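You operate a simulated robot arm through the tools that you are given. There is no shell and no other tool.

You are at the controls of a simulated robot arm. One attempt, no reset.

JOB
Rinse the green-handled brush, lay it on the slatted rack and put the glue away.
Fine: rinse it in the water jar; glue pot in the open drawer, lid on, drawer shut.

Only the result counts: the job must be done as asked and must still hold three seconds after the hand-in. Knocking over, shifting, dropping, spilling or breaking anything else fails it. A push-on lid holds only when it is set on centred and level and pressed home; a screw cap is set on level and turned clockwise until tight.

ROBOT AND FRAMES
A 6-joint arm with a two-finger parallel gripper, fixed in place. Base frame: the origin is on the floor under the middle of its stand, x ahead of it, y to its left, z up. Lengths are in mm, angles in degrees, forces in N, time in s.
With the tool pointing down near the work surface it reaches from about 180 to 740 mm from the base axis. Its first joint turns from -166.0 to 166.0 degrees. Payload 3.91 kg.
The tool frame sits at the grasp point between the pads (the TCP): z along the fingers, y along the line on which they close. The tips reach 30 mm beyond it. The gripper opens to 110 mm. The fingers are 20 mm wide and 10 mm thick; the gripper's body (48 by 112 mm) begins 55 mm behind the TCP.
Orientation is told as [roll, pitch, yaw] about the base's x, y, z axes, in that order, counted from this pose: with the fingers straight down and closing along the base's y, the tool's x points along the base's -x, its y along +y and its z along -z.

CONTROLS
- The arm moves only by the tool jog_arm. Its argument "steps" is a list of rows, each a list of 3 entries, a list of its own where there are three numbers: the opening, from 0 (shut) to 1 (fully open), then the shift along the base's x, y, z in mm, then the turn, a rotation vector about the base's x, y, z in degrees. In form: [[grip, [dx, dy, dz], [rx, ry, rz]], ...]. A call has 1 to 20 rows; each row shifts and turns the commanded pose from where the row before left it. A row lasts 0.2 s, in which the tool goes at most 50 mm and 8.6 degrees; a call with a longer step from one row to the next is refused whole, and so is a gripper value outside its range. A pose out of reach is approached as far as the arm can. The call stops where the force on the tool passes 50 N (or 10 N more than at its start, if that is more) or the arm is blocked; 0.2 s more then pass. The fingers move at their own pace (about 45 mm/s each) and stop on an object; they squeeze with about 24 N. The grip force told is the motor's: it shows also when the fingers shut on nothing. Time passes only in rows, and 0.2 s behind the last, so rows that do not move let the fingers close. The reply holds the time, the measured pose of the TCP, the force on the tool along the base axes, the opening and the grip force, in the units named above and with some noise, with the torque about the TCP (base axes, N m) and any sound that the robot's microphone picked up.
- Cameras (640 x 400 px; columns grow to the right, rows downward): "scene" is fixed at [399.4, -513.4, 1576.8]; the picture's right is [0.99, 0.13, 0.00], its down [0.11, -0.83, -0.54] and it looks along [-0.07, 0.54, -0.84] (base axes); focal length 214 px, centre (320, 200). "wrist" rides on the gripper at [71, 22, -107] in the tool frame; the picture's right is [-0.29, 0.96, 0.00], its down [-0.76, -0.23, -0.61] and it looks along [-0.58, -0.18, 0.79] (tool axes); focal length 243 px, centre (320, 200). There is no depth. A picture from a camera that has moved, and an enlarged one, comes with that camera's place and axes in the base frame and with its lens. The place of the scene camera against the robot may be out by one fixed shift of up to 25 mm in any direction.
- grab_frame(camera): a new picture of that camera. It takes no simulated time.
- lift_body(by): slides the trunk up (or, below 0, down) by that many mm; the arm rides with it, the base frame stays. It gives what a move gives, with no picture.
- zoom(camera, box): a new picture of the part [left, top, right, bottom] of that camera's present view, enlarged. It takes no simulated time.
- sign_off(): hands the job in; it is judged then, once.

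Nothing tells you positions but the pictures and the camera data. Unless the task says otherwise, let go and move clear before handing in.

The tools are called after "Emit:" as name(argument=value, ...) on one line, values as JSON. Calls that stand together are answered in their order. jog_arm: Moves the arm, as the interface text tells. Its arguments: {"type":"object","properties":{"steps":{"type":"array","items":{"type":"array"}}},"required":["steps"]} The other tools are called the same way: lift_body (by) moves the trunk up or down; grab_frame (camera) takes a picture; zoom (camera, box) takes an enlarged picture of a part of a camera's view; sign_off () hands the job in.

At the start:

```text
t: 0.0
eef_pos: [287.8, -150.2, 1340.8]
ee_rot: [0.0, 0.0, -0.1]
wrist_force: [-0.9, 0.5, 0.5]
torque: [-0.01, -0.01, 0.01]
opening: 110.0
grasp_force: 0.1
trunk travel left (down, up): [-513.0, 77.0]
```

scene: 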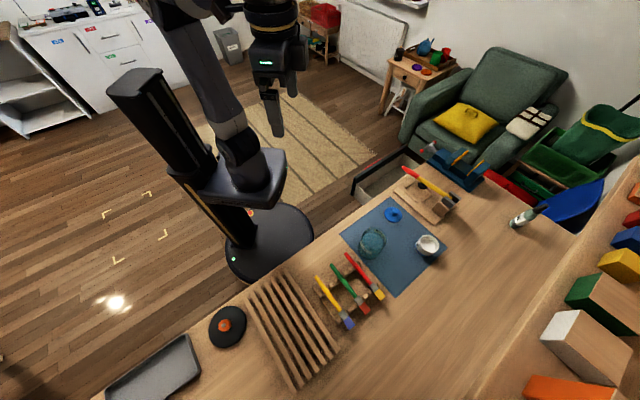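
wrist: 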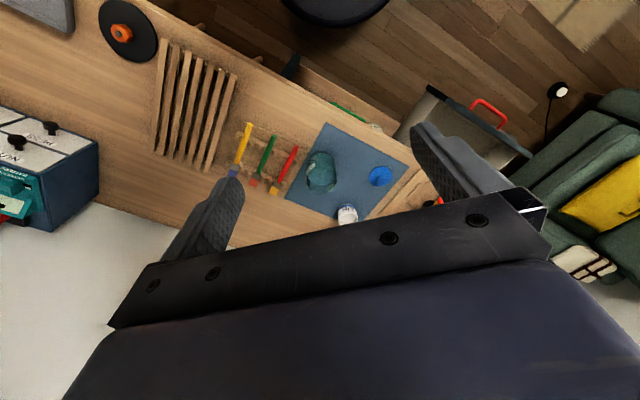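

I see a workbench with a slatted rack, three brushes on a holder (yellow, green, red), a blue mat with a jar, a white pot and a blue lid, and an open drawer at the far end. First I'll look closer at each thing.

Emit:
zoom(camera="scene", box=[300, 240, 400, 340])

Emit:
zoom(camera="scene", box=[340, 140, 480, 300])

Emit:
zoom(camera="scene", box=[190, 250, 350, 400])

Emit:
zoom(camera="wrist", box=[140, 40, 300, 240])

Emit:
zoom(camera="wrist", box=[280, 60, 540, 240])

```text
4.00 times, centred on (350, 290) of scene
camera zoom: at [399.4, -513.4, 1576.8], right [0.99, 0.13, 0.0], down [0.11, -0.83, -0.54], along [-0.07, 0.54, -0.84], focal length 858 px, centre (200, -160)
```

zoom: 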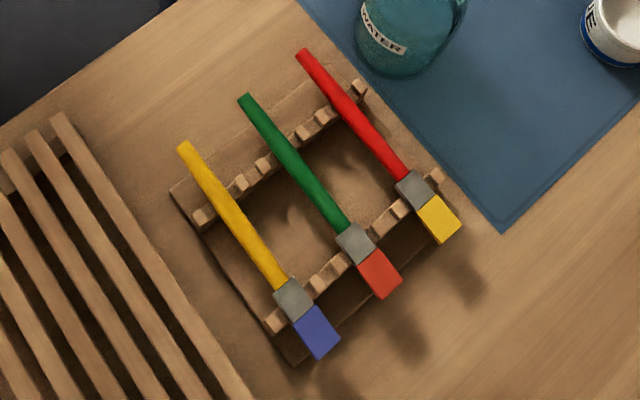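

```text
2.50 times, centred on (410, 220) of scene
camera zoom: at [399.4, -513.4, 1576.8], right [0.99, 0.13, 0.0], down [0.11, -0.83, -0.54], along [-0.07, 0.54, -0.84], focal length 536 px, centre (95, 150)
```

zoom: 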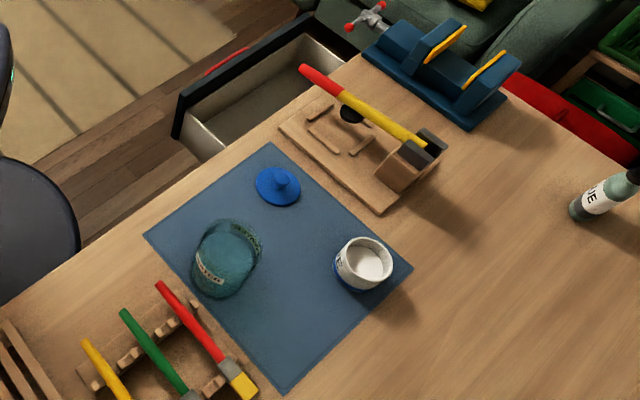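

```text
2.67 times, centred on (270, 325) of scene
camera zoom: at [399.4, -513.4, 1576.8], right [0.99, 0.13, 0.0], down [0.11, -0.83, -0.54], along [-0.07, 0.54, -0.84], focal length 572 px, centre (453, -133)
```

zoom: 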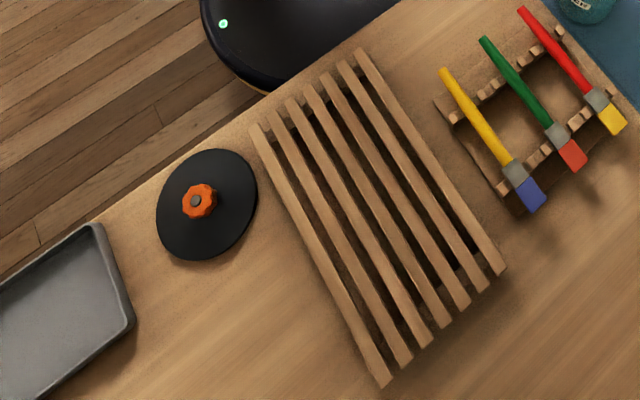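

```text
2.00 times, centred on (220, 140) of wrist
camera zoom: at [216.4, -129.4, 1447.3], right [0.29, 0.96, 0.0], down [0.76, -0.23, 0.61], along [0.58, -0.18, -0.79], focal length 485 px, centre (520, 320)
```

zoom: 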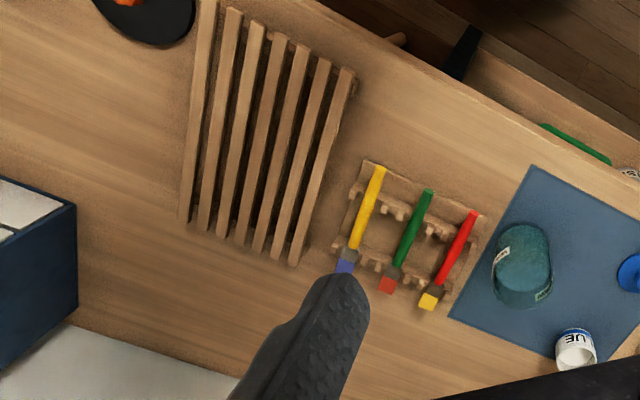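

```text
2.22 times, centred on (410, 150) of wrist
camera zoom: at [216.4, -129.4, 1447.3], right [0.29, 0.96, 0.0], down [0.76, -0.23, 0.61], along [0.58, -0.18, -0.79], focal length 539 px, centre (120, 311)
```

zoom: 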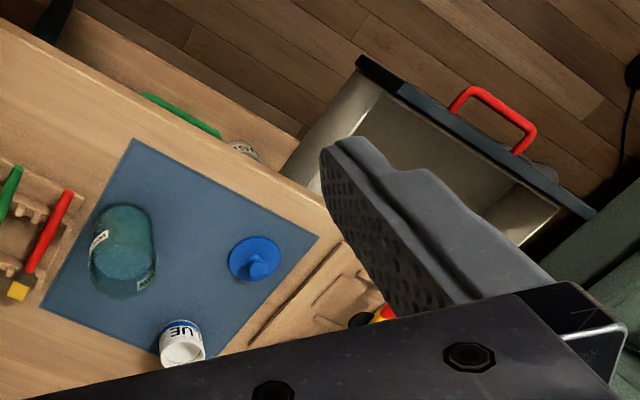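

The bench top seems to lie near z≈850, rotated about 50° from the base's x axis. I'll lower the trunk over the free space in front of the bench and look again from closer.

Emit:
lift_body(by=-200)

Emit:
grab_frame(camera="wrist")

Emit:
grab_frame(camera="scene")

Emit:
zoom(camera="scene", box=[490, 190, 550, 240])

Emit:
zoom(camera="scene", box=[340, 190, 460, 290])

```text
t: 2.2
eef_pos: [288.7, -151.5, 1140.4]
ee_rot: [0.0, 0.0, 0.1]
wrist_force: [-0.6, -0.8, 0.1]
torque: [-0.02, 0.01, -0.03]
opening: 110.3
grasp_force: 0.0
trunk travel left (down, up): [-313.0, 277.0]
```

```text
taken
camera wrist: at [216.4, -129.4, 1247.3], right [0.29, 0.96, 0.0], down [0.76, -0.23, 0.61], along [0.58, -0.18, -0.79], focal length 243 px, centre (320, 200)
```

wrist: 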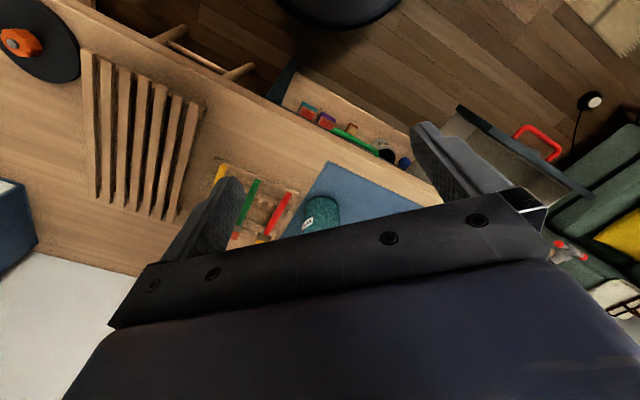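

```text
taken
```

scene: 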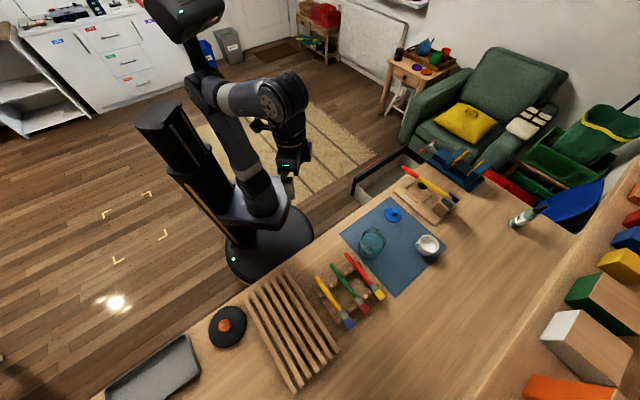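

```text
8.00 times, centred on (520, 215) of scene
camera zoom: at [399.4, -513.4, 1576.8], right [0.99, 0.13, 0.0], down [0.11, -0.83, -0.54], along [-0.07, 0.54, -0.84], focal length 1716 px, centre (-1280, 80)
```

zoom: 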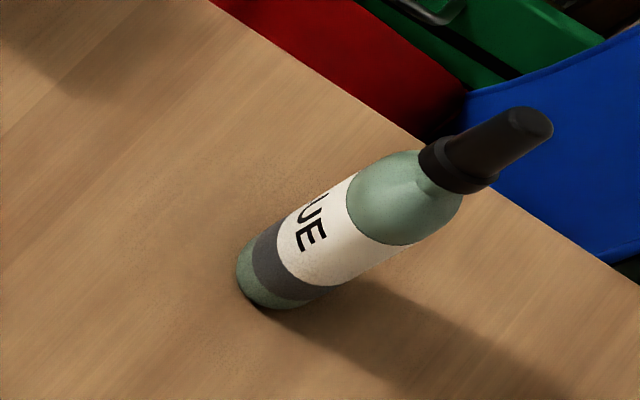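

```text
4.00 times, centred on (400, 240) of scene
camera zoom: at [399.4, -513.4, 1576.8], right [0.99, 0.13, 0.0], down [0.11, -0.83, -0.54], along [-0.07, 0.54, -0.84], focal length 858 px, centre (0, 40)
```

zoom: 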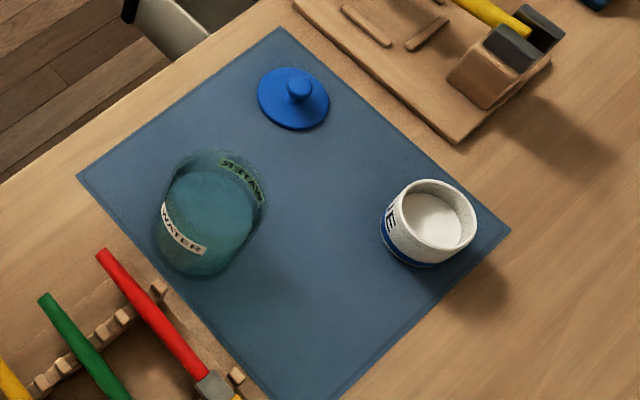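

There's an open white glue pot with its blue knobbed lid lying on the mat, plus a separate glue bottle that isn't mine to touch. I'll look closer at what's below the bench edge, and at the drawer.

Emit:
zoom(camera="wrist", box=[240, 50, 440, 190])

Emit:
zoom(camera="wrist", box=[400, 80, 620, 260])

Emit:
zoom(camera="scene", box=[340, 130, 480, 220])

```text
2.86 times, centred on (340, 120) of wrist
camera zoom: at [216.4, -129.4, 1247.3], right [0.29, 0.96, 0.0], down [0.76, -0.23, 0.61], along [0.58, -0.18, -0.79], focal length 693 px, centre (263, 429)
```

zoom: 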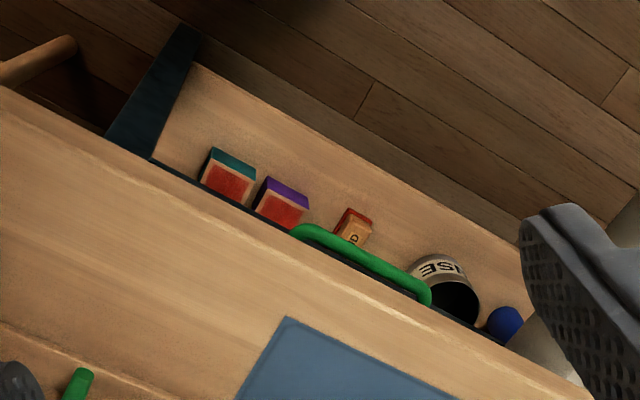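

```text
2.22 times, centred on (510, 170) of wrist
camera zoom: at [216.4, -129.4, 1247.3], right [0.29, 0.96, 0.0], down [0.76, -0.23, 0.61], along [0.58, -0.18, -0.79], focal length 539 px, centre (-102, 267)
```

zoom: 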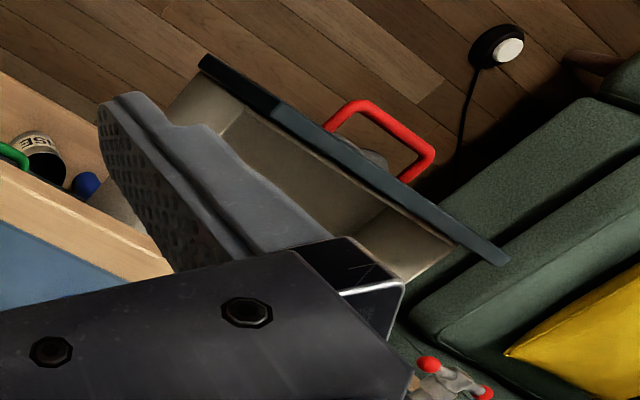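

```text
4.44 times, centred on (410, 175) of scene
camera zoom: at [399.4, -513.4, 1576.8], right [0.99, 0.13, 0.0], down [0.11, -0.83, -0.54], along [-0.07, 0.54, -0.84], focal length 953 px, centre (-80, 311)
```

zoom: 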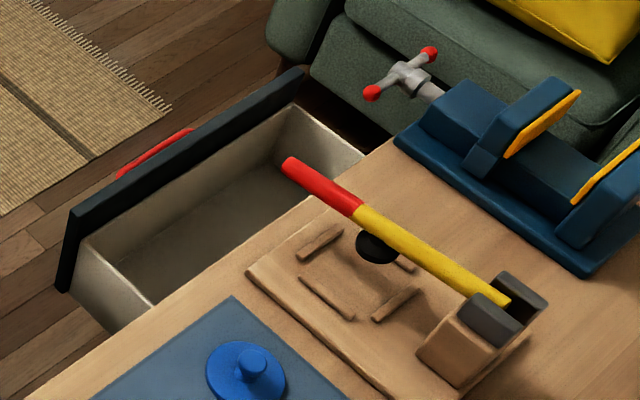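

The drawer with the red handle is the open one; the green-handled drawer is shut. I'll move over the bench at a safe height for a closer look at the mat objects and the brush rest.

Emit:
jog_arm(steps=[[1, [45, -25, 0], [0, 0, 0]], [1, [45, -25, 0], [0, 0, 0]], [1, [45, -25, 0], [0, 0, 0]], [1, [20, -25, 0], [0, 0, 0]]])

Emit:
grab_frame(camera="wrist")

```text
refused: row 1 steps farther than a row can; nothing moved
```

```text
taken
camera wrist: at [216.4, -129.4, 1247.3], right [0.29, 0.96, 0.0], down [0.76, -0.23, 0.61], along [0.58, -0.18, -0.79], focal length 243 px, centre (320, 200)
```

wrist: 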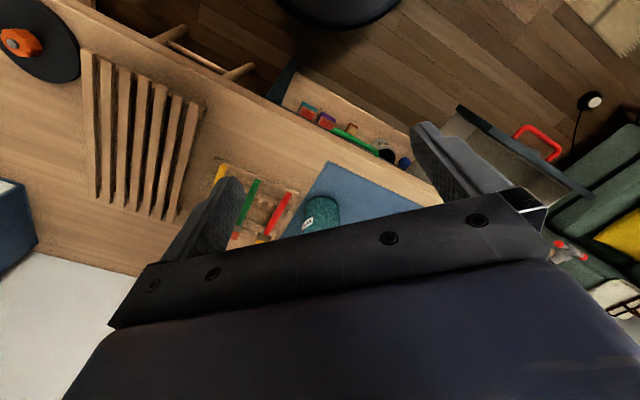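

The first row was slightly too long, so nothing moved. I'll repeat with shorter steps.

Emit:
jog_arm(steps=[[1, [40, -20, 0], [0, 0, 0]], [1, [40, -20, 0], [0, 0, 0]], [1, [40, -20, 0], [0, 0, 0]], [1, [40, -20, 0], [0, 0, 0]], [1, [0, 0, 0], [0, 0, 0]]])

Emit:
grab_frame(camera="wrist")

```text
t: 3.4
eef_pos: [443.1, -228.9, 1127.3]
ee_rot: [0.0, -0.1, 0.0]
wrist_force: [-0.5, -0.7, 0.6]
torque: [0.02, 0.03, 0.01]
opening: 109.8
grasp_force: 0.1
out of reach, approached as far as the arm can: row 4
trunk travel left (down, up): [-313.0, 277.0]
```

```text
taken
camera wrist: at [371.1, -207.5, 1233.5], right [0.29, 0.96, 0.0], down [0.76, -0.23, 0.61], along [0.58, -0.18, -0.79], focal length 243 px, centre (320, 200)
```

wrist: 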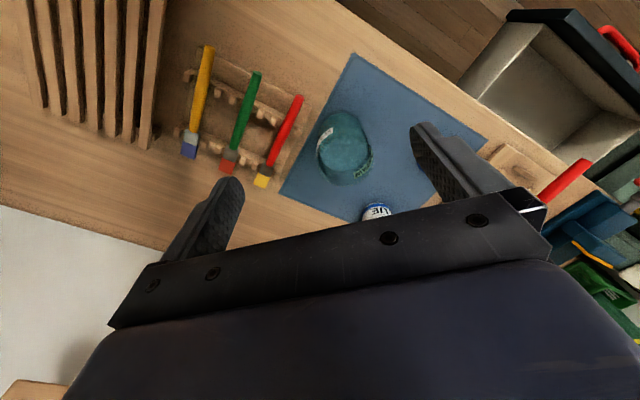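

The arm is near its limit at this height, so I'll lower the trunk a bit more and look again closer to the bench.

Emit:
lift_body(by=-90)

Emit:
grab_frame(camera="wrist")

Emit:
zoom(camera="wrist", box=[280, 0, 440, 200])

Emit:
zoom(camera="wrist", box=[140, 0, 320, 200])

```text
t: 4.6
eef_pos: [441.2, -229.0, 1036.6]
ee_rot: [-0.1, -0.2, 0.0]
wrist_force: [-0.1, 0.2, 0.0]
torque: [-0.01, 0.01, -0.02]
opening: 110.1
grasp_force: 0.0
trunk travel left (down, up): [-223.0, 367.0]
```

```text
taken
camera wrist: at [370.6, -207.3, 1143.8], right [0.29, 0.96, 0.0], down [0.76, -0.23, 0.61], along [0.58, -0.18, -0.79], focal length 243 px, centre (320, 200)
```

wrist: 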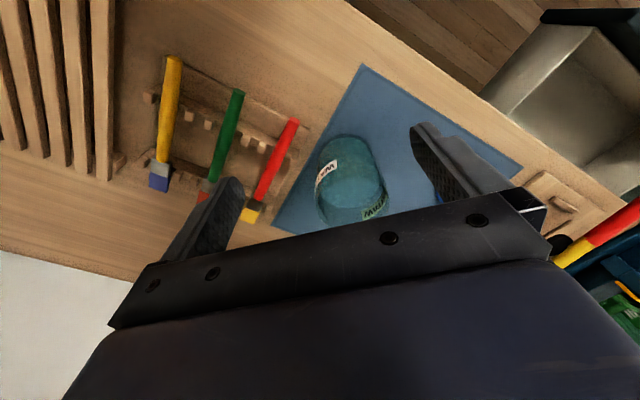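

```text
2.00 times, centred on (360, 100) of wrist
camera zoom: at [370.6, -207.3, 1143.8], right [0.29, 0.96, 0.0], down [0.76, -0.23, 0.61], along [0.58, -0.18, -0.79], focal length 485 px, centre (240, 400)
```

zoom: 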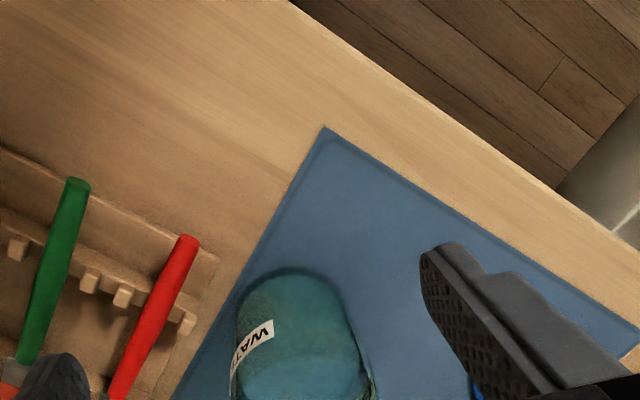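

```text
2.00 times, centred on (230, 100) of wrist
camera zoom: at [370.6, -207.3, 1143.8], right [0.29, 0.96, 0.0], down [0.76, -0.23, 0.61], along [0.58, -0.18, -0.79], focal length 485 px, centre (500, 400)
```

zoom: 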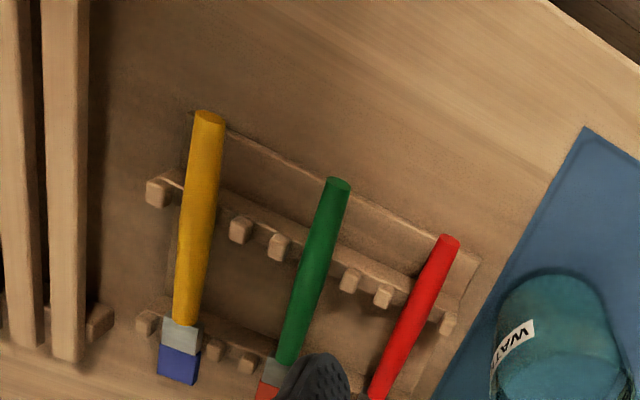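

The brushes lie at about z≈880 in a notched rest, the jar centre is near (536,-220) with its rim around z≈930, and the pot is near (715,-195). I'll move across at this height for a clear view of the jar, lid and pot.

Emit:
jog_arm(steps=[[1, [40, 20, 0], [0, 0, 0]], [1, [40, 20, 0], [0, 0, 0]], [1, [40, 20, 0], [0, 0, 0]], [1, [38, 18, 0], [0, 0, 0]], [1, [0, 0, 0], [0, 0, 0]]])

Emit:
grab_frame(camera="wrist")

Emit:
zoom(camera="wrist", box=[160, 20, 320, 220])

Emit:
zoom(camera="wrist", box=[300, 20, 460, 240])

```text
t: 5.8
eef_pos: [574.1, -141.3, 990.7]
ee_rot: [-0.3, -0.4, 0.0]
wrist_force: [-0.6, 0.1, 0.3]
torque: [0.0, -0.01, 0.0]
opening: 110.2
grasp_force: 0.1
out of reach, approached as far as the arm can: row 1, 2, 3, 4
trunk travel left (down, up): [-223.0, 367.0]
```

```text
taken
camera wrist: at [501.6, -119.0, 1097.9], right [0.29, 0.96, 0.0], down [0.76, -0.23, 0.61], along [0.59, -0.18, -0.79], focal length 243 px, centre (320, 200)
```

wrist: 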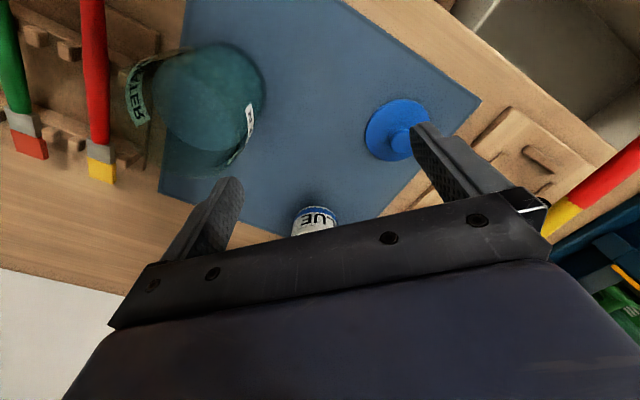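

```text
2.00 times, centred on (240, 120) of wrist
camera zoom: at [501.6, -119.0, 1097.9], right [0.29, 0.96, 0.0], down [0.76, -0.23, 0.61], along [0.59, -0.18, -0.79], focal length 485 px, centre (480, 360)
```

zoom: 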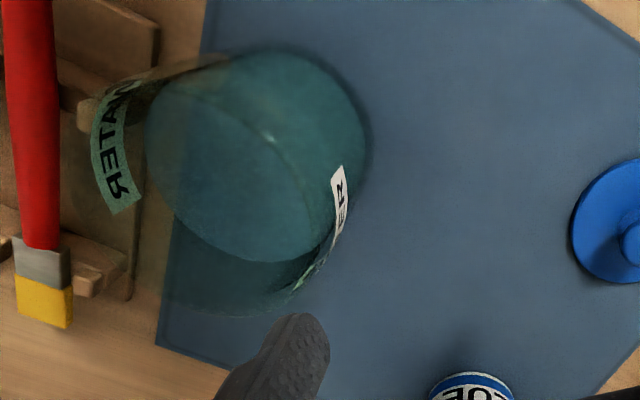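

```text
1.82 times, centred on (380, 130) of wrist
camera zoom: at [501.6, -119.0, 1097.9], right [0.29, 0.96, 0.0], down [0.76, -0.23, 0.61], along [0.59, -0.18, -0.79], focal length 441 px, centre (211, 327)
```

zoom: 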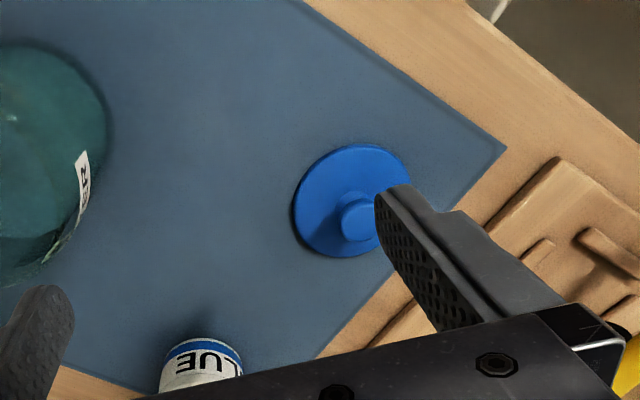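

Jar, lid and pot are located: lid about (615,-73), pot about (720,-194), jar about (536,-220). The arm is reach-limited here, so I'll retract toward the base and raise the tool, then drop the trunk to gain reach near the bench.

Emit:
jog_arm(steps=[[1, [-40, -5, 20], [0, 0, 0]], [1, [-45, -5, 20], [0, 0, 0]], [1, [-45, -5, 20], [0, 0, 0]], [1, [-45, -5, 20], [0, 0, 0]], [1, [-45, -5, 20], [0, 0, 0]], [1, [0, 0, 0], [0, 0, 0]]])

```text
t: 7.2
eef_pos: [352.4, -164.8, 1061.5]
ee_rot: [-0.2, -0.4, -0.1]
wrist_force: [0.2, -0.1, 0.8]
torque: [0.01, -0.01, 0.0]
opening: 110.0
grasp_force: 0.1
out of reach, approached as far as the arm can: row 3, 4, 5
trunk travel left (down, up): [-223.0, 367.0]
```

The upper workspace limit is what's binding, so I'll keep the trunk here. Next I yaw the tool by -45° so its closing line is parallel to the bench edge, and look at the brush rest and rack.

Emit:
jog_arm(steps=[[1, [0, -20, -5], [0, 0, -7.5]], [1, [0, -20, -5], [0, 0, -7.5]], [1, [0, -20, -5], [0, 0, -7.5]], [1, [0, -20, -5], [0, 0, -7.5]], [1, [0, -20, -5], [0, 0, -7.5]], [1, [0, -10, -5], [0, 0, -7.5]], [1, [0, 0, 0], [0, 0, 0]]])

Emit:
grab_frame(camera="wrist")

```text
t: 8.8
eef_pos: [350.5, -275.7, 1032.0]
ee_rot: [-0.1, -0.2, -45.1]
wrist_force: [0.0, 0.0, 0.5]
torque: [0.05, -0.01, -0.01]
opening: 109.4
grasp_force: 0.1
trunk travel left (down, up): [-223.0, 367.0]
```

```text
taken
camera wrist: at [315.3, -209.7, 1138.6], right [0.88, 0.47, 0.0], down [0.37, -0.7, 0.61], along [0.29, -0.54, -0.79], focal length 243 px, centre (320, 200)
```

wrist: 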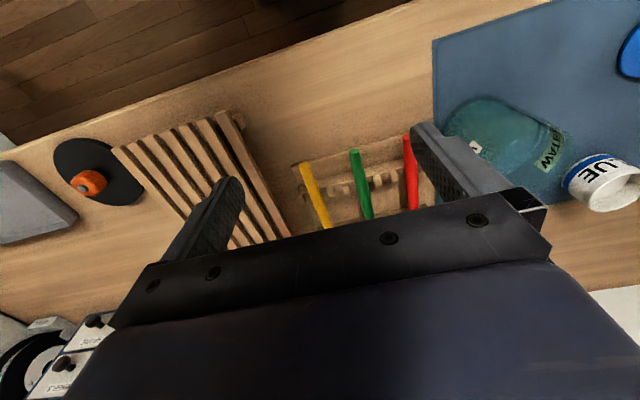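

The tool is now square to the bench. I'll raise the trunk 100 mm for headroom and test the inward-tilted wrist pose I'd need for dipping, high above the jar, before grasping anything.

Emit:
lift_body(by=100)

Emit:
jog_arm(steps=[[0.45, [40, 10, -15], [5.5, 5.5, 0]], [0.45, [40, 10, -15], [5.5, 5.5, 0]], [0.45, [40, 10, -15], [5.5, 5.5, 0]], [0.45, [40, 10, -15], [5.5, 5.5, 0]], [0.45, [20, 10, -15], [0, 0, 0]], [0.45, [0, 0, 0], [0, 0, 0]]])

Emit:
grab_frame(camera="wrist")

Emit:
grab_frame(camera="scene")

```text
t: 10.2
eef_pos: [351.3, -276.3, 1132.6]
ee_rot: [-0.1, -0.3, -45.0]
wrist_force: [-0.1, 0.1, 0.0]
torque: [0.0, 0.01, 0.0]
opening: 109.8
grasp_force: 0.0
trunk travel left (down, up): [-323.0, 267.0]
```

```text
t: 11.6
eef_pos: [481.0, -184.0, 933.7]
ee_rot: [0.0, 31.0, -45.0]
wrist_force: [0.8, 0.1, 0.6]
torque: [0.01, 0.01, -0.02]
opening: 49.7
grasp_force: 0.1
out of reach, approached as far as the arm can: row 1, 2, 3, 4
trunk travel left (down, up): [-323.0, 267.0]
```

```text
taken
camera wrist: at [491.6, -164.8, 1063.3], right [0.85, 0.5, -0.15], down [0.52, -0.84, 0.13], along [-0.06, -0.19, -0.98], focal length 243 px, centre (320, 200)
```

wrist: 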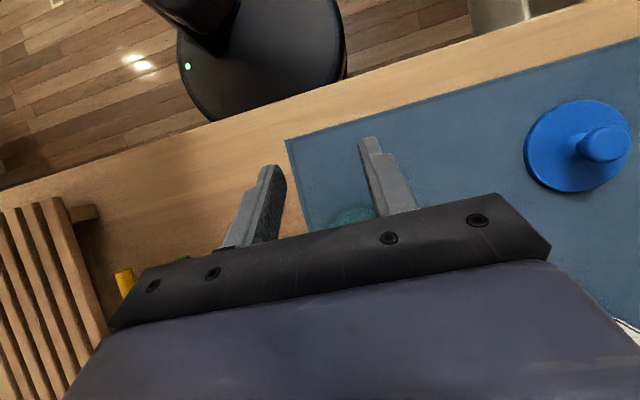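

```text
taken
```

scene: 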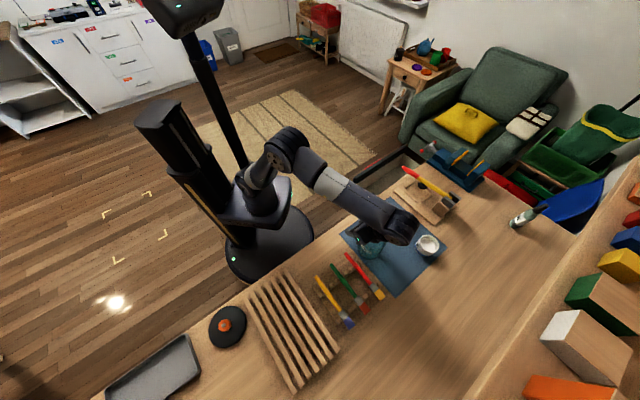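

The inward tilt is out of reach and pulled the tool low, so I won't use it; nothing was touched. I'll back off toward the base and upright the tool, then test a sideways tilt (tool pointing along the bench edge), which also suits laying the brush across the rack.

Emit:
jog_arm(steps=[[0.45, [-30, 25, 15], [0, 0, 0]], [0.45, [-30, 25, 20], [0, 0, 0]], [0.45, [-30, 0, 25], [-5.5, -5.5, 0]], [0.45, [-30, -20, 25], [-5.5, -5.5, 0]], [0.45, [-10, -30, 20], [-5.5, -5.5, 0]], [0.45, [0, -30, 10], [-5.5, -5.5, 0]], [0.45, [0, 0, 0], [0, 0, 0]]])

```text
t: 13.2
eef_pos: [349.4, -214.8, 1050.8]
ee_rot: [-0.1, -0.3, -45.0]
wrist_force: [0.1, 0.8, 0.9]
torque: [0.01, 0.02, 0.0]
opening: 49.5
grasp_force: 0.0
trunk travel left (down, up): [-323.0, 267.0]
```

The tool is upright again. Now I yaw a further -90° and tilt 75° sideways here, in free air, to test that wrist pose.

Emit:
jog_arm(steps=[[0.45, [0, 0, 0], [0, 0, -8.5]], [0.45, [0, 0, 0], [0, 0, -8.5]], [0.45, [0, 0, 0], [0, 0, -8.5]], [0.45, [0, 0, 0], [0, 0, -8.5]], [0.45, [0, 0, 0], [0, 0, -8.5]], [0.45, [0, 0, 0], [0, 0, -8.5]], [0.45, [0, 0, 0], [0, 0, -8.5]], [0.45, [0, 0, 0], [0, 0, -8.5]], [0.45, [0, 0, 0], [0, 0, -8.5]], [0.45, [0, 0, 0], [0, 0, -8.5]], [0.45, [0, 0, 0], [0, 0, -5]], [0.45, [0, 0, 0], [0, 0, 0]]])

Emit:
jog_arm(steps=[[0.45, [0, 0, 0], [6, -6, 0]], [0.45, [0, 0, 0], [6, -6, 0]], [0.45, [0, 0, 0], [6, -6, 0]], [0.45, [0, 0, 0], [6, -6, 0]], [0.45, [0, 0, 0], [6, -6, 0]], [0.45, [0, 0, 0], [6, -6, 0]], [0.45, [0, 0, 0], [6, -6, 0]], [0.45, [0, 0, 0], [6, -6, 0]], [0.45, [0, 0, 0], [5, -5, 0]], [0.45, [0, 0, 0], [0, 0, 0]]])

Emit:
grab_frame(camera="scene")

Emit:
grab_frame(camera="wrist")

```text
t: 15.8
eef_pos: [349.8, -214.5, 1051.3]
ee_rot: [0.0, -0.1, -135.1]
wrist_force: [0.3, -0.7, -0.9]
torque: [0.01, -0.01, 0.01]
opening: 49.2
grasp_force: 0.2
trunk travel left (down, up): [-323.0, 267.0]
```

```text
t: 17.9
eef_pos: [348.1, -214.6, 1051.2]
ee_rot: [-0.1, 74.8, -134.9]
wrist_force: [0.5, 0.1, 0.1]
torque: [0.01, -0.01, -0.01]
opening: 49.3
grasp_force: 0.1
trunk travel left (down, up): [-323.0, 267.0]
```

```text
taken
```

scene: 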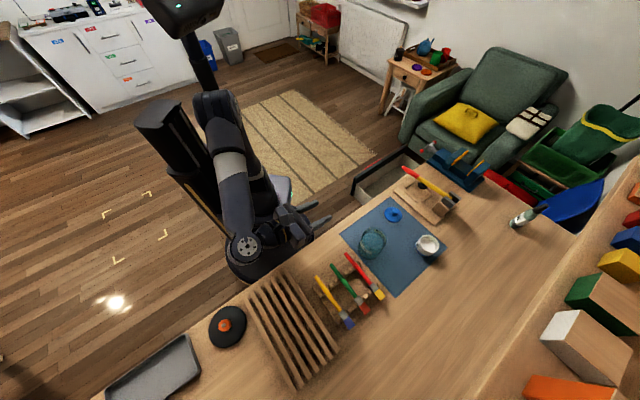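

```text
taken
camera wrist: at [304.8, -290.3, 1147.0], right [0.62, -0.73, -0.28], down [-0.72, -0.39, -0.57], along [0.31, 0.56, -0.77], focal length 243 px, centre (320, 200)
```

wrist: 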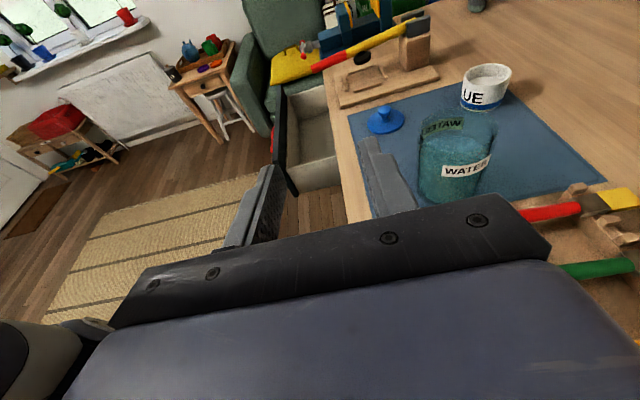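

The sideways tilt works and gives a good side view. I'll zoom in on the jar, pot, lid and drawer from here.

Emit:
zoom(camera="wrist", box=[400, 100, 520, 220])

Emit:
zoom(camera="wrist", box=[360, 50, 520, 150])

Emit:
zoom(camera="wrist", box=[260, 60, 380, 210])

```text
3.33 times, centred on (460, 160) of wrist
camera zoom: at [304.8, -290.3, 1147.0], right [0.62, -0.73, -0.28], down [-0.72, -0.39, -0.57], along [0.31, 0.56, -0.77], focal length 809 px, centre (-147, 333)
```

zoom: 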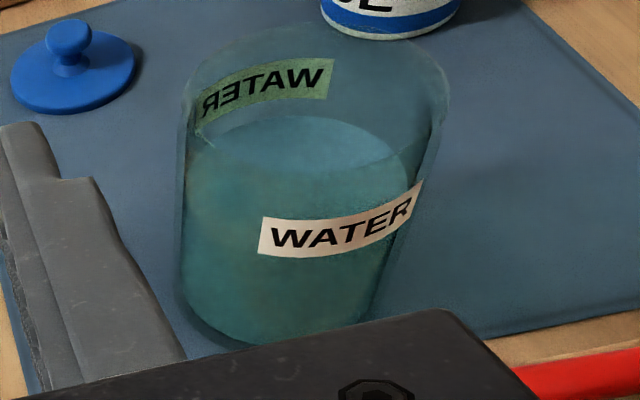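

```text
4.00 times, centred on (440, 100) of wrist
camera zoom: at [304.8, -290.3, 1147.0], right [0.62, -0.73, -0.28], down [-0.72, -0.39, -0.57], along [0.31, 0.56, -0.77], focal length 970 px, centre (-160, 600)
```

zoom: 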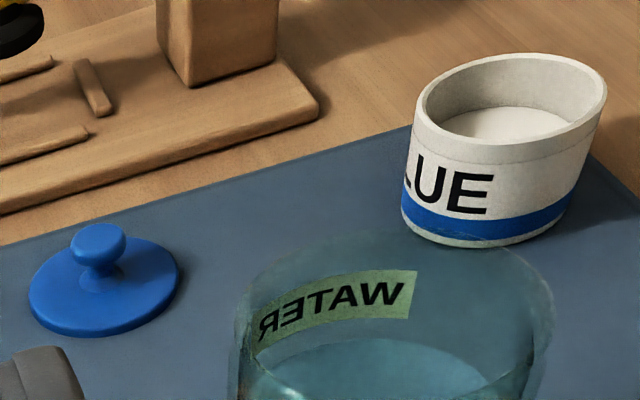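

```text
2.67 times, centred on (320, 135) of wrist
camera zoom: at [304.8, -290.3, 1147.0], right [0.62, -0.73, -0.28], down [-0.72, -0.39, -0.57], along [0.31, 0.56, -0.77], focal length 647 px, centre (320, 373)
```

zoom: 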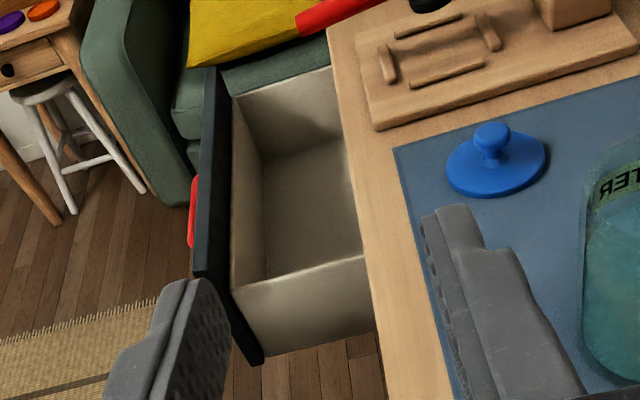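

From here: water surface z≈915, jar rim z≈940, pot rim z≈895, and the drawer front top z≈787 sits out about 145 mm. I'll upright the tool, return to yaw -45° and go above the green brush for a close look.

Emit:
jog_arm(steps=[[0.45, [0, 0, 0], [-6, 6, 0]], [0.45, [0, 0, 0], [-6, 6, 0]], [0.45, [0, 0, 0], [-6, 6, 0]], [0.45, [0, 0, 0], [-6, 6, 0]], [0.45, [0, 0, 0], [-6, 6, 0]], [0.45, [0, 0, 0], [-6, 6, 0]], [0.45, [0, 0, 0], [-6, 6, 0]], [0.45, [0, 0, 0], [-6, 6, 0]], [0.45, [0, 0, 0], [-5, 5, 0]], [0.45, [0, 0, 0], [0, 0, 8.5]], [0.45, [0, 0, 0], [0, 0, 8.5]], [0.45, [0, 0, 0], [0, 0, 8.5]], [0.45, [5, -12, -4], [0, 0, 8.5]], [0.45, [12, -15, -4], [0, 0, 8.5]], [0.45, [12, -15, -4], [0, 0, 8.5]], [0.45, [12, -15, -4], [0, 0, 8.5]], [0.45, [12, -15, -4], [0, 0, 8.5]], [0.45, [12, -15, -4], [0, 0, 8.5]], [0.45, [12, -15, -4], [0, 0, 8.5]], [0.45, [12, -15, -4], [0, 0, 5]]])

Emit:
grab_frame(camera="wrist")

Emit:
zoom(camera="wrist", box=[200, 40, 400, 220])

```text
t: 22.1
eef_pos: [439.3, -332.0, 1017.2]
ee_rot: [-0.1, -0.2, -44.9]
wrist_force: [-0.3, 0.8, 0.2]
torque: [0.01, 0.02, 0.02]
opening: 49.4
grasp_force: 0.1
trunk travel left (down, up): [-323.0, 267.0]
```

```text
taken
camera wrist: at [403.4, -265.4, 1124.6], right [0.88, 0.47, 0.0], down [0.37, -0.7, 0.61], along [0.29, -0.54, -0.79], focal length 243 px, centre (320, 200)
```

wrist: 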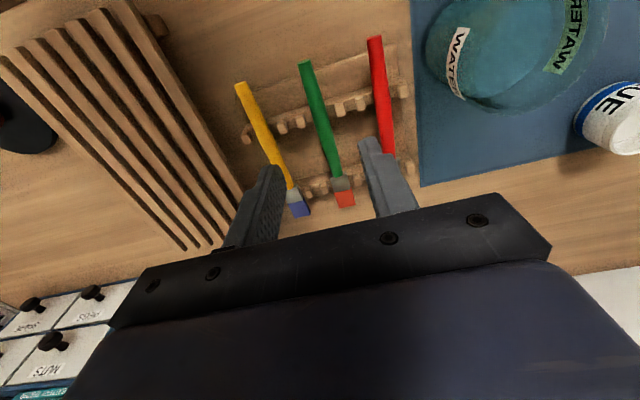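

```text
2.22 times, centred on (300, 130) of wrist
camera zoom: at [403.4, -265.4, 1124.6], right [0.88, 0.47, 0.0], down [0.37, -0.7, 0.61], along [0.29, -0.54, -0.79], focal length 539 px, centre (364, 356)
```

zoom: 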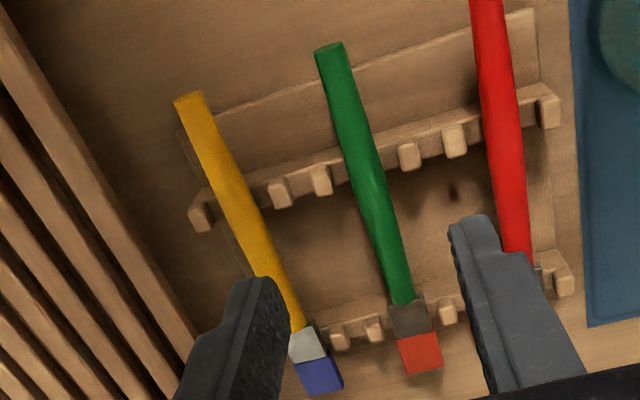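

I have a clear view: the green handle runs from (406,-300) toward (526,-424), with free handle between the two bars. I'll centre the half-open fingers over it and come down to just above the handle.

Emit:
jog_arm(steps=[[0.45, [12, -12, 0], [0, 0, 0]], [0.45, [12, -12, 0], [0, 0, 0]], [0.45, [0, 0, -35], [0, 0, 0]], [0.45, [0, 0, -35], [0, 0, 0]], [0.45, [0, 0, -30], [0, 0, 0]], [0.45, [0, 0, 0], [0, 0, 0]]])

Emit:
grab_frame(camera="wrist")

Emit:
zoom(camera="wrist", box=[220, 40, 420, 240])

```text
t: 23.6
eef_pos: [463.9, -356.0, 918.6]
ee_rot: [-0.1, -0.3, -45.0]
wrist_force: [0.1, -0.4, 0.2]
torque: [-0.02, -0.01, -0.02]
opening: 49.8
grasp_force: 0.1
trunk travel left (down, up): [-323.0, 267.0]
```

```text
taken
camera wrist: at [428.1, -289.5, 1025.2], right [0.88, 0.47, 0.0], down [0.37, -0.7, 0.61], along [0.29, -0.54, -0.79], focal length 243 px, centre (320, 200)
```

wrist: 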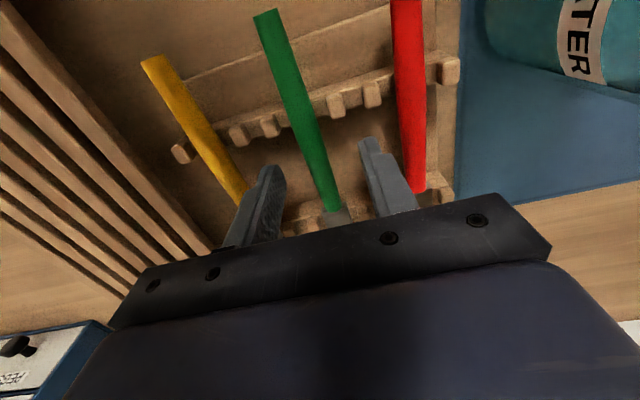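

```text
2.00 times, centred on (320, 140) of wrist
camera zoom: at [428.1, -289.5, 1025.2], right [0.88, 0.47, 0.0], down [0.37, -0.7, 0.61], along [0.29, -0.54, -0.79], focal length 485 px, centre (320, 320)
```

zoom: 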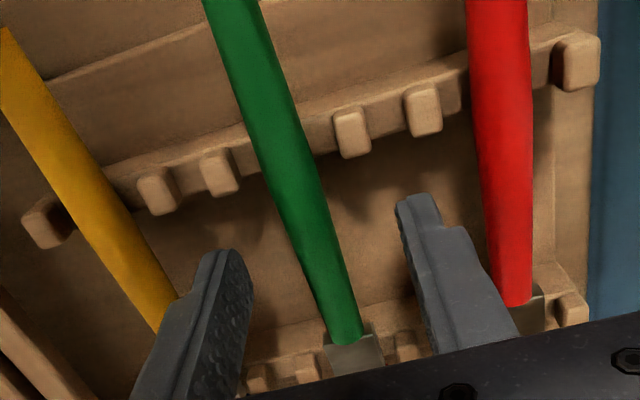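

The handle sits between the fingers, with about 20 mm to each neighbour. I'll lower in small steps and watch the force.

Emit:
jog_arm(steps=[[0.45, [-1.5, 1, -8], [0, 0, 0]], [0.45, [0, 0, -6], [0, 0, 0]], [0.45, [0, 0, -5], [0, 0, 0]], [0.45, [0, 0, 0], [0, 0, 0]]])

Emit:
zoom(camera="wrist", box=[220, 40, 420, 240])

```text
t: 24.6
eef_pos: [462.1, -354.3, 899.4]
ee_rot: [-0.1, -0.1, -45.0]
wrist_force: [-0.5, 0.4, 0.1]
torque: [0.02, 0.02, 0.01]
opening: 49.6
grasp_force: 0.1
trunk travel left (down, up): [-323.0, 267.0]
```

```text
2.00 times, centred on (320, 140) of wrist
camera zoom: at [425.8, -288.9, 1006.2], right [0.88, 0.47, 0.0], down [0.37, -0.7, 0.61], along [0.29, -0.54, -0.79], focal length 485 px, centre (320, 320)
```

zoom: 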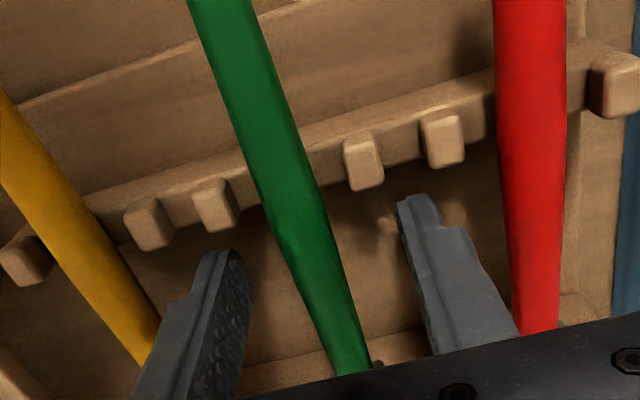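

No contact yet; the tips are about level with the handle's underside. I'll go down slightly further and close on the handle.

Emit:
jog_arm(steps=[[0.45, [0, 0, -2], [0, 0, 0]], [0.45, [0, 0, -2], [0, 0, 0]], [0.45, [0, 0, 0], [0, 0, 0]]])

```text
t: 25.4
eef_pos: [460.9, -354.4, 895.7]
ee_rot: [0.0, -0.2, -45.0]
wrist_force: [-0.7, 0.0, -0.9]
torque: [0.02, -0.03, 0.02]
opening: 49.7
grasp_force: 0.2
trunk travel left (down, up): [-323.0, 267.0]
```

Emit:
jog_arm(steps=[[0.3, [0, 0, 0], [0, 0, 0]], [0.2, [0, 0, 0], [0, 0, 0]], [0, [0, 0, 0], [0, 0, 0]], [0, [0, 0, 0], [0, 0, 0]], [0, [0, 0, 0], [0, 0, 0]], [0, [0, 0, 0], [0, 0, 0]]])

Emit:
zoom(camera="wrist", box=[220, 40, 420, 240])

```text
t: 26.8
eef_pos: [461.7, -354.2, 895.1]
ee_rot: [-0.2, -0.3, -45.0]
wrist_force: [-0.6, -0.1, -0.5]
torque: [0.01, -0.01, 0.01]
opening: 14.1
grasp_force: 23.9
trunk travel left (down, up): [-323.0, 267.0]
```

```text
2.00 times, centred on (320, 140) of wrist
camera zoom: at [425.9, -288.7, 1002.1], right [0.88, 0.47, 0.0], down [0.37, -0.7, 0.61], along [0.29, -0.54, -0.79], focal length 485 px, centre (320, 320)
```

zoom: 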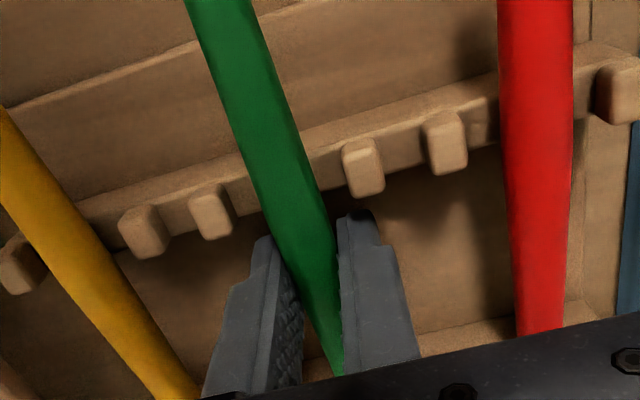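

The brush is gripped (14 mm, 24 N). I'll lift it straight up out of the notches.

Emit:
jog_arm(steps=[[0, [0, 0, 10], [0, 0, 0]], [0, [0, 0, 20], [0, 0, 0]], [0, [0, 0, 40], [0, 0, 0]], [0, [0, 0, 40], [0, 0, 0]], [0, [0, 0, 40], [0, 0, 0]], [0, [0, 0, 0], [0, 0, 0]]])

Emit:
grab_frame(camera="wrist")

Emit:
zoom(camera="scene", box=[280, 200, 440, 340])

```text
t: 28.1
eef_pos: [461.7, -354.3, 1046.3]
ee_rot: [-0.1, -0.2, -45.0]
wrist_force: [-0.2, 0.2, -0.4]
torque: [0.02, 0.0, 0.03]
opening: 14.3
grasp_force: 23.9
trunk travel left (down, up): [-323.0, 267.0]
```

```text
taken
camera wrist: at [426.0, -287.9, 1153.3], right [0.88, 0.47, 0.0], down [0.37, -0.7, 0.61], along [0.29, -0.54, -0.79], focal length 243 px, centre (320, 200)
```

wrist: 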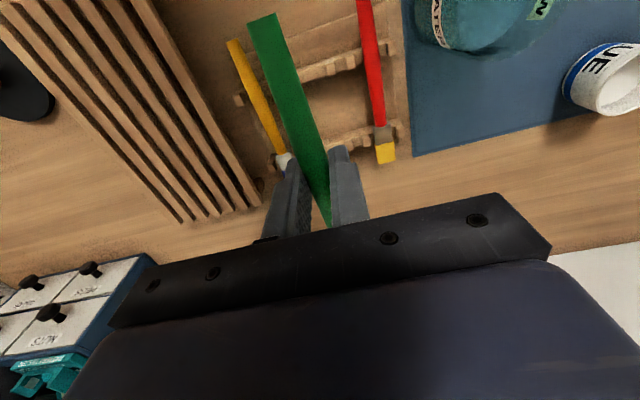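

```text
2.86 times, centred on (360, 270) of scene
camera zoom: at [399.4, -513.4, 1576.8], right [0.99, 0.13, 0.0], down [0.11, -0.83, -0.54], along [-0.07, 0.54, -0.84], focal length 613 px, centre (206, 0)
```

zoom: 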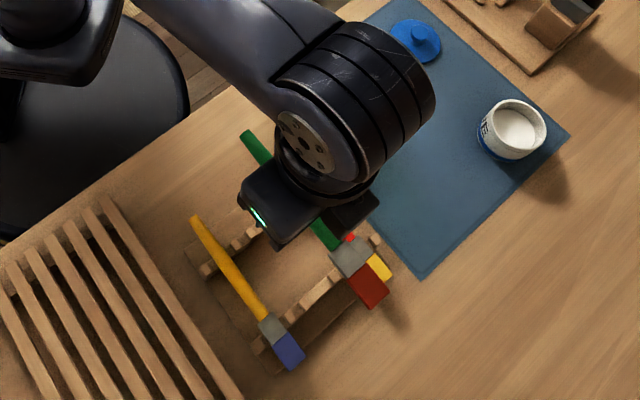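

The brush is free and held firmly. I'll yaw -90° so the bristles point along the bench edge, then tilt them down.

Emit:
jog_arm(steps=[[0, [-2, 4, 0], [0, 0, -8.5]], [0, [-2, 4, 0], [0, 0, -8.5]], [0, [-2, 4, 0], [0, 0, -8.5]], [0, [-2, 4, 0], [0, 0, -8.5]], [0, [-2, 4, 0], [0, 0, -8.5]], [0, [-2, 4, 0], [0, 0, -8.5]], [0, [-2, 4, 0], [0, 0, -8.5]], [0, [-2, 4, 0], [0, 0, -8.5]], [0, [-2, 4, 0], [0, 0, -8.5]], [0, [-2, 4, 0], [0, 0, -8.5]], [0, [-2, 4, 0], [0, 0, -5]], [0, [0, 0, 0], [0, 0, 0]]])

Emit:
jog_arm(steps=[[0, [0, 0, 0], [6, -6, 0]], [0, [0, 0, 0], [6, -6, 0]], [0, [0, 0, 0], [6, -6, 0]], [0, [0, 0, 0], [6, -6, 0]], [0, [0, 0, 0], [6, -6, 0]], [0, [0, 0, 0], [6, -6, 0]], [0, [0, 0, 0], [6, -6, 0]], [0, [0, 0, 0], [6, -6, 0]], [0, [0, 0, 0], [6, -6, 0]], [0, [0, 0, 0], [2.5, -2.5, 0]], [0, [0, 0, 0], [0, 0, 0]]])

Emit:
grab_frame(camera="wrist")

Emit:
grab_frame(camera="scene")

```text
t: 30.8
eef_pos: [440.3, -310.2, 1045.9]
ee_rot: [-0.1, -0.2, -135.1]
wrist_force: [0.4, -1.1, 0.1]
torque: [0.01, 0.03, 0.0]
opening: 14.0
grasp_force: 23.6
trunk travel left (down, up): [-323.0, 267.0]
```

```text
t: 33.1
eef_pos: [439.3, -310.4, 1045.5]
ee_rot: [-0.2, 79.9, -135.1]
wrist_force: [-1.0, -0.3, -0.5]
torque: [0.01, 0.02, 0.0]
opening: 14.4
grasp_force: 24.4
trunk travel left (down, up): [-323.0, 267.0]
```

```text
taken
camera wrist: at [388.7, -391.7, 1134.4], right [0.64, -0.71, -0.29], down [-0.68, -0.36, -0.64], along [0.35, 0.61, -0.71], focal length 243 px, centre (320, 200)
```

wrist: 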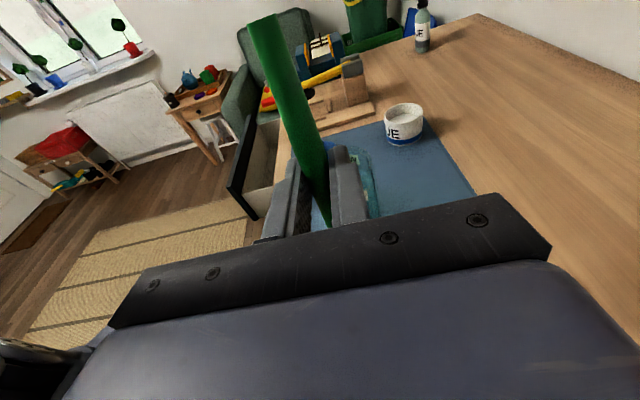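

```text
taken
```

scene: 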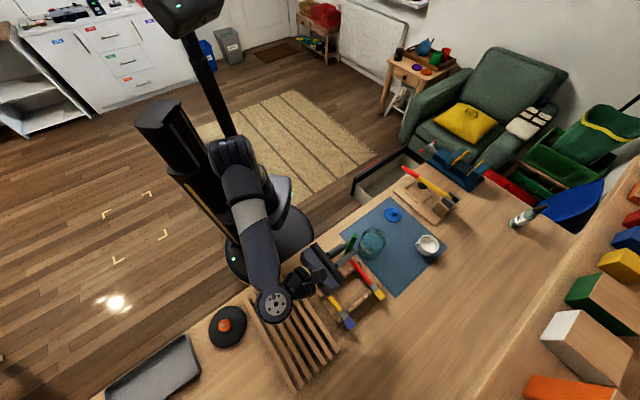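

The brush now points down, with the tip about 95 mm below the TCP. I'll check the jar's outline closely from the scene camera before moving over it.

Emit:
zoom(camera="scene", box=[345, 215, 405, 265])

Emit:
zoom(camera="wrist", box=[300, 80, 460, 220])

```text
8.00 times, centred on (375, 240) of scene
camera zoom: at [399.4, -513.4, 1576.8], right [0.99, 0.13, 0.0], down [0.11, -0.83, -0.54], along [-0.07, 0.54, -0.84], focal length 1716 px, centre (-120, -120)
```

zoom: 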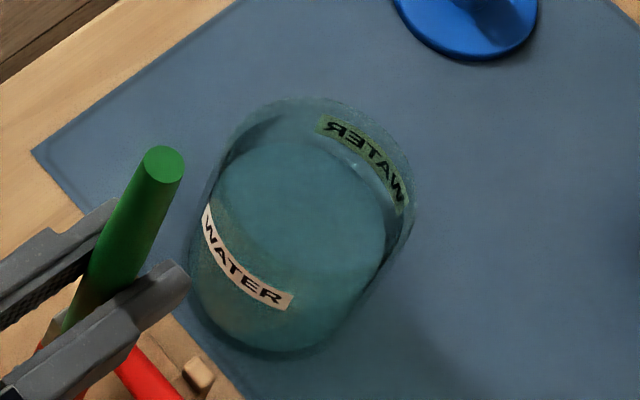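

```text
2.86 times, centred on (380, 150) of wrist
camera zoom: at [388.7, -391.7, 1134.4], right [0.64, -0.71, -0.29], down [-0.68, -0.36, -0.64], along [0.35, 0.61, -0.71], focal length 693 px, centre (149, 343)
```

zoom: 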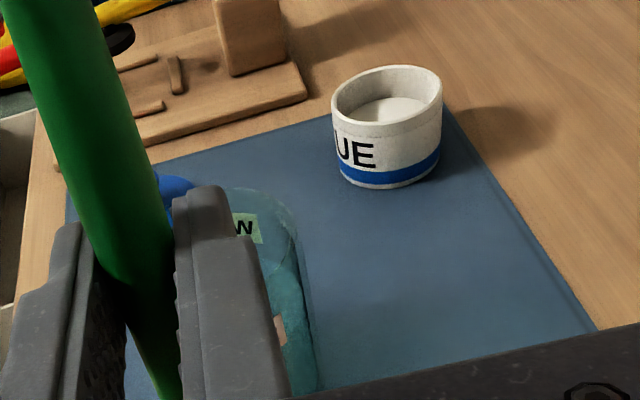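

Combining views, the jar centre is about (536,-221) with inner radius about 37 mm. I'll raise a little and carry the brush over the jar, then verify before dipping.

Emit:
jog_arm(steps=[[0, [0, 0, 15], [0, 0, 0]], [0, [24, 22.5, 0], [0, 0, 0]], [0, [24, 22.5, 0], [0, 0, 0]], [0, [24, 22.5, 0], [0, 0, 0]], [0, [25, 23, 0], [0, 0, 0]], [0, [0, 0, 0], [0, 0, 0]]])

Emit:
zoom(camera="scene", box=[325, 185, 425, 265])

Emit:
grab_frame(camera="wrist")

```text
t: 34.5
eef_pos: [538.1, -219.4, 1061.6]
ee_rot: [-0.2, 79.8, -135.0]
wrist_force: [0.2, -0.4, -0.5]
torque: [-0.03, 0.0, 0.01]
opening: 14.1
grasp_force: 23.7
trunk travel left (down, up): [-323.0, 267.0]
```

```text
5.00 times, centred on (375, 225) of scene
camera zoom: at [399.4, -513.4, 1576.8], right [0.99, 0.13, 0.0], down [0.11, -0.83, -0.54], along [-0.07, 0.54, -0.84], focal length 1072 px, centre (45, 75)
```

zoom: 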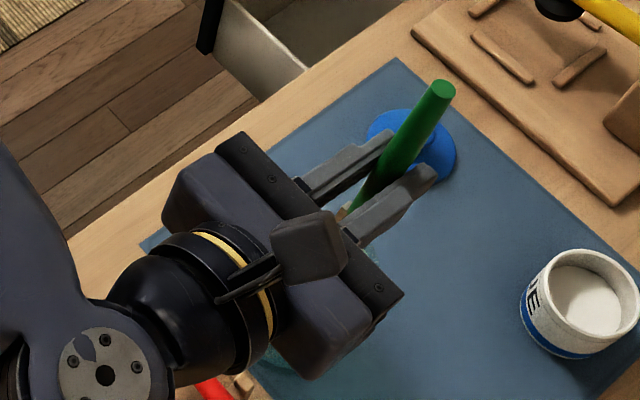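

```text
taken
camera wrist: at [487.3, -300.7, 1150.5], right [0.64, -0.71, -0.29], down [-0.68, -0.36, -0.64], along [0.35, 0.6, -0.71], focal length 243 px, centre (320, 200)
```

wrist: 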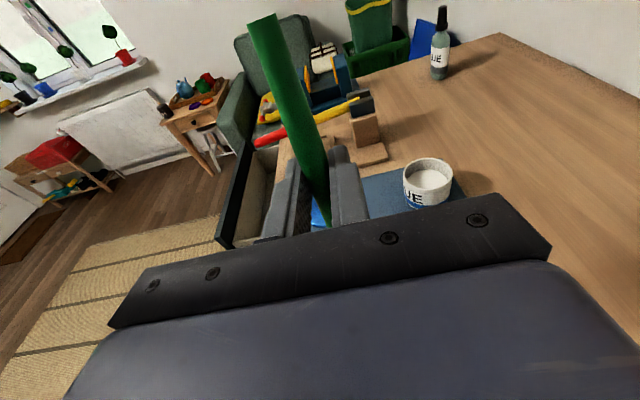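

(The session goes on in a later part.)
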